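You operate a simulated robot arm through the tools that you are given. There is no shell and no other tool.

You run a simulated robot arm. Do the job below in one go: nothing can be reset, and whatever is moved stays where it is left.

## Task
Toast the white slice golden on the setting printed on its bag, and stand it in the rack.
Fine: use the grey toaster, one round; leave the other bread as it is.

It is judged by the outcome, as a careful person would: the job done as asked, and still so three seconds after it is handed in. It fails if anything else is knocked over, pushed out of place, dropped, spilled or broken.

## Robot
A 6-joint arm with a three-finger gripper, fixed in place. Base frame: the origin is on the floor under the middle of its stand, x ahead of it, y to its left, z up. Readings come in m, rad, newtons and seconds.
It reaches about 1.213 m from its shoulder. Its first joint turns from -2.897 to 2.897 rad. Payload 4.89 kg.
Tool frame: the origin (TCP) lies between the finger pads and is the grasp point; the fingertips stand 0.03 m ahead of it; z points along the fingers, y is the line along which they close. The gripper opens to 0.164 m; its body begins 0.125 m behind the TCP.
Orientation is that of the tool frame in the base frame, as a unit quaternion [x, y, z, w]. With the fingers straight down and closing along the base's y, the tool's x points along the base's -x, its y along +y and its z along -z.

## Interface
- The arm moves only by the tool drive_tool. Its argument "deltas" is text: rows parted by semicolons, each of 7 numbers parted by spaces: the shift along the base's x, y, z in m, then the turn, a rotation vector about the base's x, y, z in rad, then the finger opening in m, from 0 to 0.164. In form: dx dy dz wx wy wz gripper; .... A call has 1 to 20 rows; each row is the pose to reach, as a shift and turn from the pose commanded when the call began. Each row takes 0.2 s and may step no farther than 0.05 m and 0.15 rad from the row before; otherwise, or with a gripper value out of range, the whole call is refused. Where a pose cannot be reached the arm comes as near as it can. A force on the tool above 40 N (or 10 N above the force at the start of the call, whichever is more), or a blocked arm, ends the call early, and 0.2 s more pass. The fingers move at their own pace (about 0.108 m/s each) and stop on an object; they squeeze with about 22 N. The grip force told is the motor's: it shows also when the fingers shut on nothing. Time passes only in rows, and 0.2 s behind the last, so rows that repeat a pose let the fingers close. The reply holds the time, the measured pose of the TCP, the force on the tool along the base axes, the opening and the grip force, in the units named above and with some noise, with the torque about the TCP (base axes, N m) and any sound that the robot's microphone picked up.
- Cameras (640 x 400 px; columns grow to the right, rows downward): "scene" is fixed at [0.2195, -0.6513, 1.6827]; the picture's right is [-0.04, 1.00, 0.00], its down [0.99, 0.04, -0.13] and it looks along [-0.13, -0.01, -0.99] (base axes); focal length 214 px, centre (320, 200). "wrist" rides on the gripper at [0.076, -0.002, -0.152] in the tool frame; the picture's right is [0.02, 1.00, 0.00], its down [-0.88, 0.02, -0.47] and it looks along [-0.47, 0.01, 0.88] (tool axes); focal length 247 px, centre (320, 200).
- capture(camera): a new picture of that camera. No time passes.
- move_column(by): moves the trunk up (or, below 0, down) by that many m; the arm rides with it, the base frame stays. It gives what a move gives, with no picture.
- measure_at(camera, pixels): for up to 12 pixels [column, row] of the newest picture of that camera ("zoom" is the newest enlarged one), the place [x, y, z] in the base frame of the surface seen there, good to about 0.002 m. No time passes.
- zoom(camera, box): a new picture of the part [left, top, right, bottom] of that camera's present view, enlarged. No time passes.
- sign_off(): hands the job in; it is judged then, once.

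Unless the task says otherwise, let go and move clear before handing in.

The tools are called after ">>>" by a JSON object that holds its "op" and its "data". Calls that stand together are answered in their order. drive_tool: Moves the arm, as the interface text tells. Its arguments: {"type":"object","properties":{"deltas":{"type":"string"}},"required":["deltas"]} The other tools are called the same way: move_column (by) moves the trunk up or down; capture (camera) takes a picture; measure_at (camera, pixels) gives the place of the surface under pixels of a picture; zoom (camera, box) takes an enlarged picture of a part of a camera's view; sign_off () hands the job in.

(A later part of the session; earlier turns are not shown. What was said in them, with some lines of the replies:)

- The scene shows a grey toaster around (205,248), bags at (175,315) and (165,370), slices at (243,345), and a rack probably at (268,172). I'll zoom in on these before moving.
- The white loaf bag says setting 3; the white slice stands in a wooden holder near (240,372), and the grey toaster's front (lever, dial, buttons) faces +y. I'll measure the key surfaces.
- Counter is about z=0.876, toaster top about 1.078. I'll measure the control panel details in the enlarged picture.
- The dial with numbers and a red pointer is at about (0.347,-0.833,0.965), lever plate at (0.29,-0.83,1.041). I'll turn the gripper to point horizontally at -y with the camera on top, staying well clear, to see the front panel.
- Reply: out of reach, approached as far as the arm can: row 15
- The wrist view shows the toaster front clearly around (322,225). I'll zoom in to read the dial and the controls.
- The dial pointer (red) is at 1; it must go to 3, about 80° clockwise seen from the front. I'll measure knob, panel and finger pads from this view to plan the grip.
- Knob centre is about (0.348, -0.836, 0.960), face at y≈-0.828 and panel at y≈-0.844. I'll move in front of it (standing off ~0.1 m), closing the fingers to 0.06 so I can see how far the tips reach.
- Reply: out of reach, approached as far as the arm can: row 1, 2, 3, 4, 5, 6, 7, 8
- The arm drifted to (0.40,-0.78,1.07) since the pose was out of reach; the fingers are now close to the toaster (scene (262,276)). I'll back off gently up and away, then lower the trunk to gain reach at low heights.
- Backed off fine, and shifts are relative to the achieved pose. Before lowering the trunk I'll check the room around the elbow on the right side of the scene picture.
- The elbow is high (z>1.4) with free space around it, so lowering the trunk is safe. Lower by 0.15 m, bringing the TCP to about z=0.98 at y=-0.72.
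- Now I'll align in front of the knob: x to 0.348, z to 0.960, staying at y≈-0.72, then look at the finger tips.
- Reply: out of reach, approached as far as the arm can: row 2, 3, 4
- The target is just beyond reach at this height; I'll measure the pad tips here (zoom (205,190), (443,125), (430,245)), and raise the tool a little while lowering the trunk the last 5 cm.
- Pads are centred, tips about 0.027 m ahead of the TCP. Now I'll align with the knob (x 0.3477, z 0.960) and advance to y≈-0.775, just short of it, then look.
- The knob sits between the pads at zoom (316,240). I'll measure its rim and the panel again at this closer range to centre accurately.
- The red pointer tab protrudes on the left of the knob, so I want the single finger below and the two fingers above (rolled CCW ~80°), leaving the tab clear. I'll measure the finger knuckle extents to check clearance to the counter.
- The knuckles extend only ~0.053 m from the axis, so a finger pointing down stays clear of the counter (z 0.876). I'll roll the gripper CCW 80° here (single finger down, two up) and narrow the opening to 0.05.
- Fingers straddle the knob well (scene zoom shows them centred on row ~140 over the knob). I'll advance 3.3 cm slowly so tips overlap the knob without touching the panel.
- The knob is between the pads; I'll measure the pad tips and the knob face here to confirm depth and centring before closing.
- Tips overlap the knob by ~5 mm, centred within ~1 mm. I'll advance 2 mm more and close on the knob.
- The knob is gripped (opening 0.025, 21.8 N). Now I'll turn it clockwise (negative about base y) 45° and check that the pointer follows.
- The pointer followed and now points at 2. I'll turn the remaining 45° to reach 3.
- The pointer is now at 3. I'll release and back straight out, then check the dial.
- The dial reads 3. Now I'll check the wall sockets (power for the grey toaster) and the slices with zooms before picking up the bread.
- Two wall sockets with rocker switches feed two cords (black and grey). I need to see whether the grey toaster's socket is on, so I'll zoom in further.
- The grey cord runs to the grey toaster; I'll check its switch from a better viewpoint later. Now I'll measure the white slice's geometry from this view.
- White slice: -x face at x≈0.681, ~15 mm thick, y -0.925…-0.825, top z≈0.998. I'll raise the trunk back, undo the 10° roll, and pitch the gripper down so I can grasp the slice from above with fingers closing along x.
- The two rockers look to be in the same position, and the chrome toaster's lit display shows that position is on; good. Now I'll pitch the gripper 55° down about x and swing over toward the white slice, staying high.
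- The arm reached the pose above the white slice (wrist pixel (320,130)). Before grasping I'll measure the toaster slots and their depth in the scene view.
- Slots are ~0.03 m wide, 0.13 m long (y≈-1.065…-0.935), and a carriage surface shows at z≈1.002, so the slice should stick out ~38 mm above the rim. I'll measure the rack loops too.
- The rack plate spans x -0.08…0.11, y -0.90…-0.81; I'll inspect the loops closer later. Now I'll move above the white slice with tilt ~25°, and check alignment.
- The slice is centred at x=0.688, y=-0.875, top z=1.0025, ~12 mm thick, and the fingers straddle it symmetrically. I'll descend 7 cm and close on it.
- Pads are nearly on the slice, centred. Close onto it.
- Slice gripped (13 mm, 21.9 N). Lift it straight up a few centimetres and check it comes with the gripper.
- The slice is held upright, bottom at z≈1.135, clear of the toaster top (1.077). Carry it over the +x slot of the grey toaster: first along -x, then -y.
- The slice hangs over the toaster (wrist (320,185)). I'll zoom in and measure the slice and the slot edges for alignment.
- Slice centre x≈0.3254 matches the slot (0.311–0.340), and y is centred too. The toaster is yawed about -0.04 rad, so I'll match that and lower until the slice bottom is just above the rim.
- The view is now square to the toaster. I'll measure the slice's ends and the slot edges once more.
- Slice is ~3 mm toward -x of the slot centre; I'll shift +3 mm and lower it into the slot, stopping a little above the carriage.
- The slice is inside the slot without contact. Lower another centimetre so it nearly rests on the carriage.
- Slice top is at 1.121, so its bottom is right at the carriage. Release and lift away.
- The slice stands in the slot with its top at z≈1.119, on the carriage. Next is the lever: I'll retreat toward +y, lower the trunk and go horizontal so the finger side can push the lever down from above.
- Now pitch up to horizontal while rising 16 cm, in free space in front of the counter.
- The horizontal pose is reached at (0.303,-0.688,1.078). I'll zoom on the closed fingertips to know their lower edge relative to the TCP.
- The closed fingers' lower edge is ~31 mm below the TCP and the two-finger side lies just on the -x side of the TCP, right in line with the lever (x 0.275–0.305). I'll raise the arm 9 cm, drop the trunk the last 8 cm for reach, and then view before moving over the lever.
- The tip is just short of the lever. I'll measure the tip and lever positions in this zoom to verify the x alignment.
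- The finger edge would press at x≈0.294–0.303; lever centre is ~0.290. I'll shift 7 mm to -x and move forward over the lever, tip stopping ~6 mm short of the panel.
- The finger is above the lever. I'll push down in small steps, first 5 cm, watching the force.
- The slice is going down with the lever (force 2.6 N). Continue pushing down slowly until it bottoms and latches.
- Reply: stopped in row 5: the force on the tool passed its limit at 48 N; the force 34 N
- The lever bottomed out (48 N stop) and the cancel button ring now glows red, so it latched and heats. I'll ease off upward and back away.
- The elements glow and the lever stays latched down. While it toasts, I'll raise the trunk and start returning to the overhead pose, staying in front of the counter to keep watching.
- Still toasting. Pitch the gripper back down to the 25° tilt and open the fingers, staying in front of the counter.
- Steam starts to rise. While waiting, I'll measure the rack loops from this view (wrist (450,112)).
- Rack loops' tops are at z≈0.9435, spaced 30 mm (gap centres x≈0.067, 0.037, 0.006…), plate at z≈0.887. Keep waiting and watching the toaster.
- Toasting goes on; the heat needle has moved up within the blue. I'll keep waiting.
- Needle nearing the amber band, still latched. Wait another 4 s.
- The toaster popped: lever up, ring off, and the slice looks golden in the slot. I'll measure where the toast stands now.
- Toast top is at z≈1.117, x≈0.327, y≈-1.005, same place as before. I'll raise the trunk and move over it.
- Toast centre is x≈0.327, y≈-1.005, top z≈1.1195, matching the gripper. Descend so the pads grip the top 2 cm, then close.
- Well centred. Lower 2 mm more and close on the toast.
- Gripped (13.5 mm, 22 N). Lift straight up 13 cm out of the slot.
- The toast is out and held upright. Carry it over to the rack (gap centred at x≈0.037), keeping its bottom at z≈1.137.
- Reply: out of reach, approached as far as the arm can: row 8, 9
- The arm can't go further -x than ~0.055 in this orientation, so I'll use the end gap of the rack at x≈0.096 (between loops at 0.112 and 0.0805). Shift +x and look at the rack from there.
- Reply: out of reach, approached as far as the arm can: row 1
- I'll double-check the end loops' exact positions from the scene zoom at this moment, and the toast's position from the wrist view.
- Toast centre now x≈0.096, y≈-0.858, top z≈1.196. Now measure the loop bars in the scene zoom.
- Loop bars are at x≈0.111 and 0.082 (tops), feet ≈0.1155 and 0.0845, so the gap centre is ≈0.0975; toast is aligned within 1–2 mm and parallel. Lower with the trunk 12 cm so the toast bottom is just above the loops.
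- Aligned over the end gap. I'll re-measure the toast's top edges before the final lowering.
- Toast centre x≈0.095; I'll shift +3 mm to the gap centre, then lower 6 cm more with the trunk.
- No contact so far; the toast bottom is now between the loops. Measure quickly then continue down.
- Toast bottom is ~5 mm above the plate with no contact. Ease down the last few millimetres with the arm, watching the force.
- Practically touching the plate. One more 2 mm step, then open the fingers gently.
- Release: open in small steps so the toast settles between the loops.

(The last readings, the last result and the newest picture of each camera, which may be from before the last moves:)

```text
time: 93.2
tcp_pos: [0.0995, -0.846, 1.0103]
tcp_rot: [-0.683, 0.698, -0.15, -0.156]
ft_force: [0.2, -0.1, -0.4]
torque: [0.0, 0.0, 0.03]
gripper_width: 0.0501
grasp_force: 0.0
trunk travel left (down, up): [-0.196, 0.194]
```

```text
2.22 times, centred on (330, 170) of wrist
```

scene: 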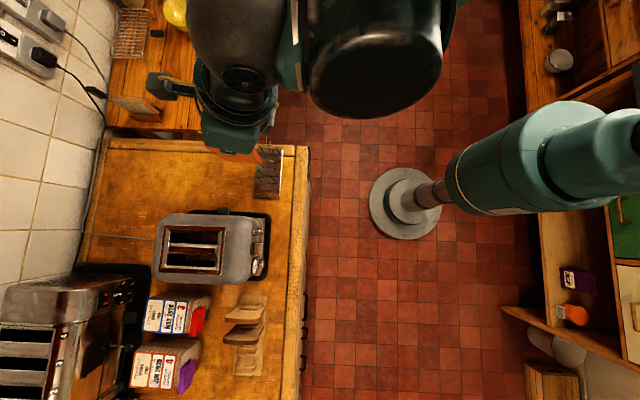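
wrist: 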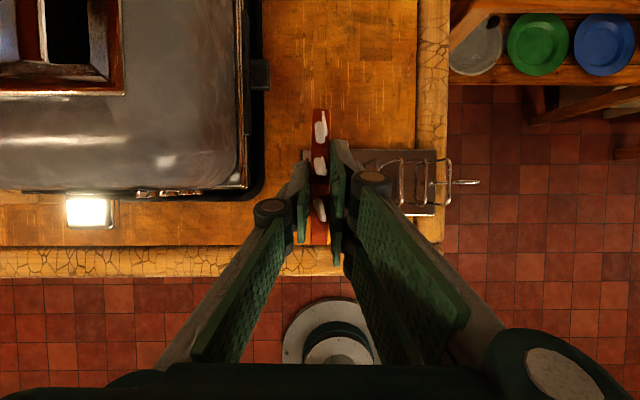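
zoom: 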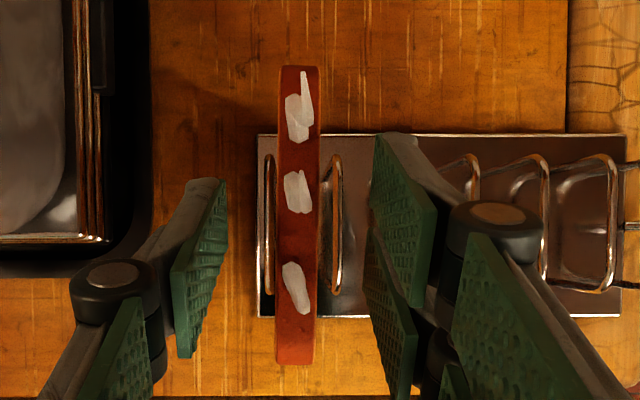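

The toast stands upright between the first two loops. Lift straight up with the trunk to clear it.

>>> {"op": "move_column", "data": {"by": 0.17}}

>>> {"op": "capture", "data": {"camera": "wrist"}}

>>> {"op": "zoom", "data": {"camera": "wrist", "box": [270, 110, 410, 240]}}

```text
time: 95.2
tcp_pos: [0.0991, -0.8453, 1.1808]
tcp_rot: [-0.683, 0.697, -0.151, -0.156]
ft_force: [0.6, -0.3, -0.8]
torque: [0.0, 0.04, -0.03]
gripper_width: 0.0502
grasp_force: 0.1
trunk travel left (down, up): [-0.366, 0.024]
```

```text
taken
```

wrist: 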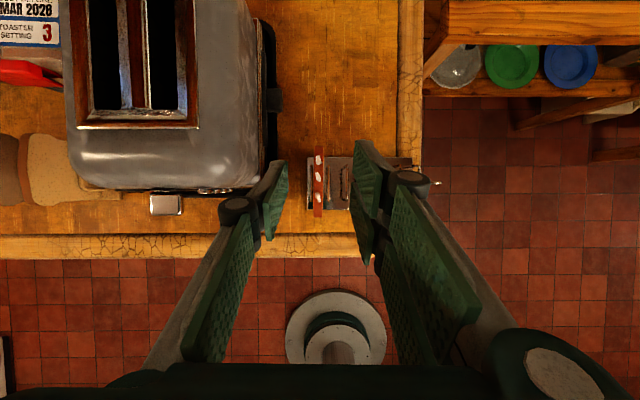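

```text
3.08 times, centred on (340, 175) of wrist
```

zoom: 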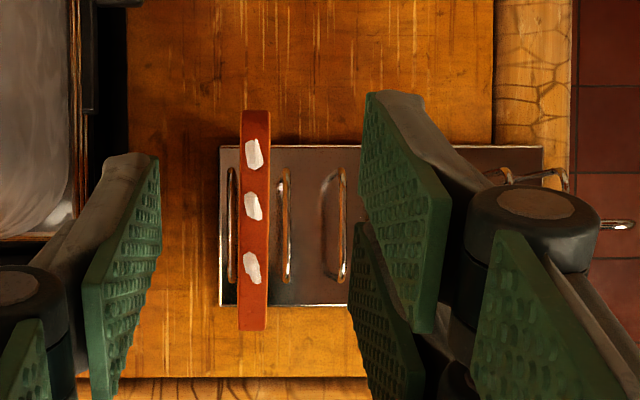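

The toast is standing in the rack, free of the gripper. I'll back the arm away and do a final check of the whole scene.

>>> {"op": "drive_tool", "data": {"deltas": "0.02 0.03 0.01 0 0 0 0.05; 0.05 0.06 0.02 0 0 0 0.05; 0.08 0.09 0.03 0 0 0 0.05; 0.11 0.12 0.04 0 0 0 0.05; 0.14 0.14 0.05 0 0 0 0.05; 0.17 0.15 0.06 0 0 0 0.05; 0.20 0.15 0.07 0 0 0 0.05"}}

>>> {"op": "capture", "data": {"camera": "scene"}}

>>> {"op": "zoom", "data": {"camera": "scene", "box": [235, 130, 315, 210]}}

>>> {"op": "zoom", "data": {"camera": "scene", "box": [120, 190, 300, 400]}}

>>> {"op": "capture", "data": {"camera": "wrist"}}

```text
time: 96.8
tcp_pos: [0.2973, -0.6975, 1.2496]
tcp_rot: [-0.683, 0.697, -0.15, -0.156]
ft_force: [0.2, 0.1, 0.2]
torque: [0.05, -0.01, 0.0]
gripper_width: 0.0502
grasp_force: 0.1
trunk travel left (down, up): [-0.366, 0.024]
```

```text
taken
```

scene: 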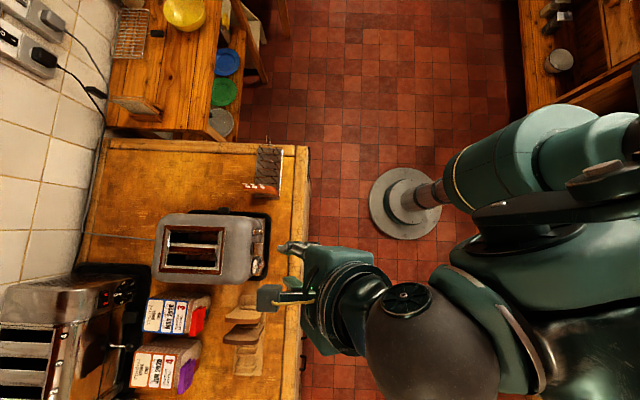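

```text
5.00 times, centred on (275, 170) of scene
```

zoom: 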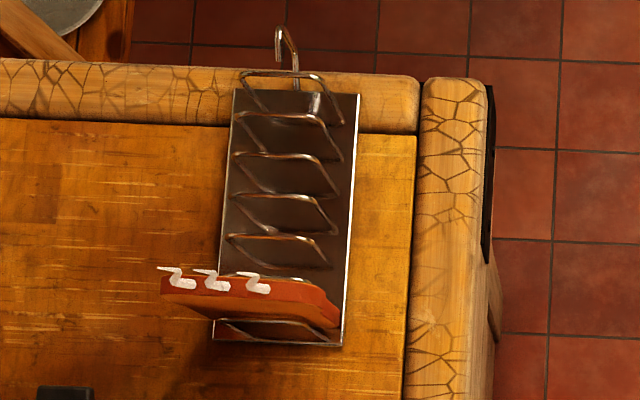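

```text
1.90 times, centred on (210, 295) of scene
```

zoom: 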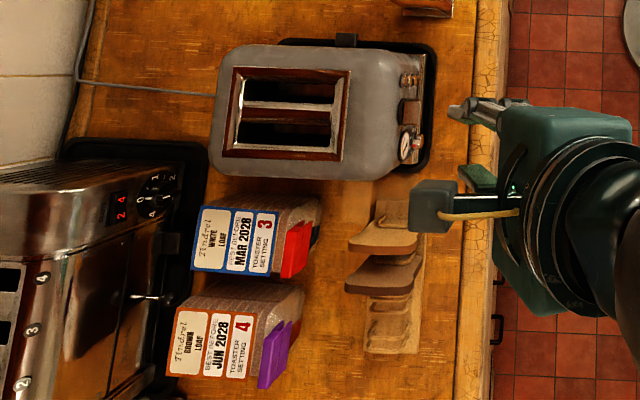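

```text
taken
```

wrist: 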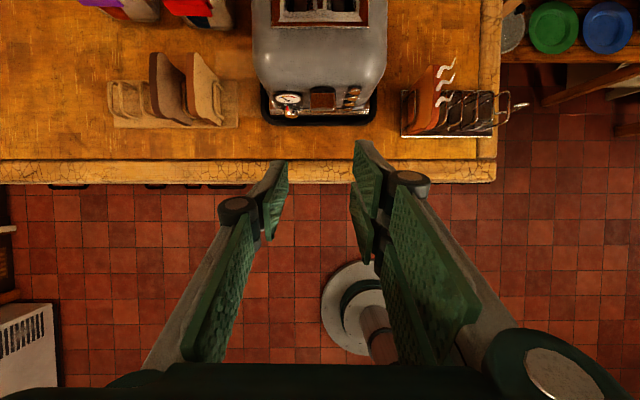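

The toast stands in the rack at scene (262,187), the other slices are untouched and the toaster is off. I'll check its colour and upright position up close.

>>> {"op": "zoom", "data": {"camera": "wrist", "box": [390, 50, 530, 150]}}

>>> {"op": "measure_at", "data": {"camera": "zoom", "pixels": [[100, 150], [150, 120], [170, 300], [120, 330], [180, 150], [210, 120]]}}

>>> {"op": "zoom", "data": {"camera": "wrist", "box": [260, 80, 380, 130]}}

```text
4.00 times, centred on (460, 100) of wrist
```

zoom: 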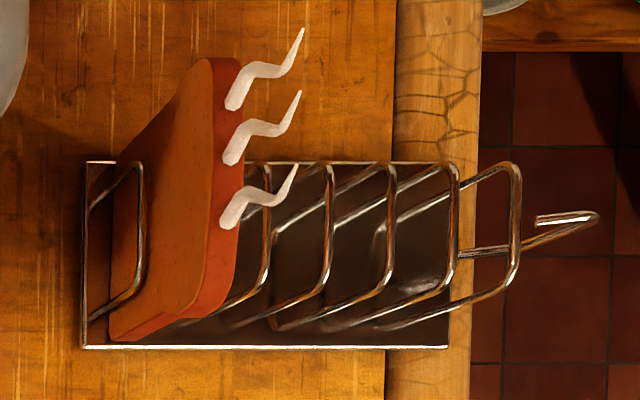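

```text
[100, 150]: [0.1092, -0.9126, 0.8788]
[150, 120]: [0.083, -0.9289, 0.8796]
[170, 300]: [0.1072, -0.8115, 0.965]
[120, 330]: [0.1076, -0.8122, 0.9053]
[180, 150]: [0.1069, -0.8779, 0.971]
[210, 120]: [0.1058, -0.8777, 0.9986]
```

```text
5.33 times, centred on (320, 105) of wrist
```

zoom: 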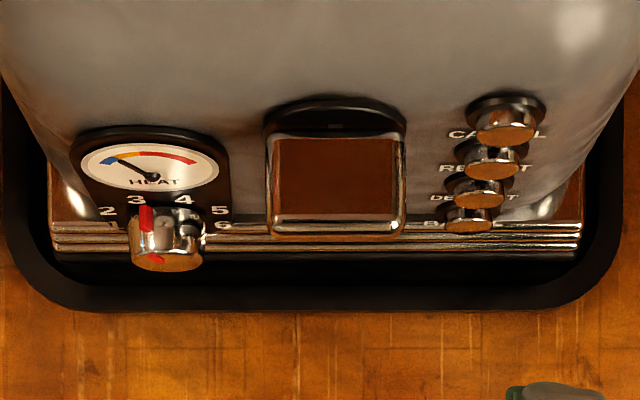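

The toast is golden on both visible areas and stands vertically in the rack (face x≈0.106–0.107 from bottom to top); toaster is off with dial at 3, everything else is in place and the gripper is clear. Handing in.

>>> {"op": "sign_off", "data": {}}

```text
The job is handed in.
```

The white slice is toasted golden and standing upright in the rack. I set the grey toaster to 3, the setting printed on the white loaf's bag, and used one round; it popped up on its own after about 20 seconds.

The toast is in the rack's end gap, the one nearest the toaster, because the arm could not reach the other gaps in that position. In the final pictures the other two slices, the bags and the toaster were in place. The gripper was open and clear when I handed in.
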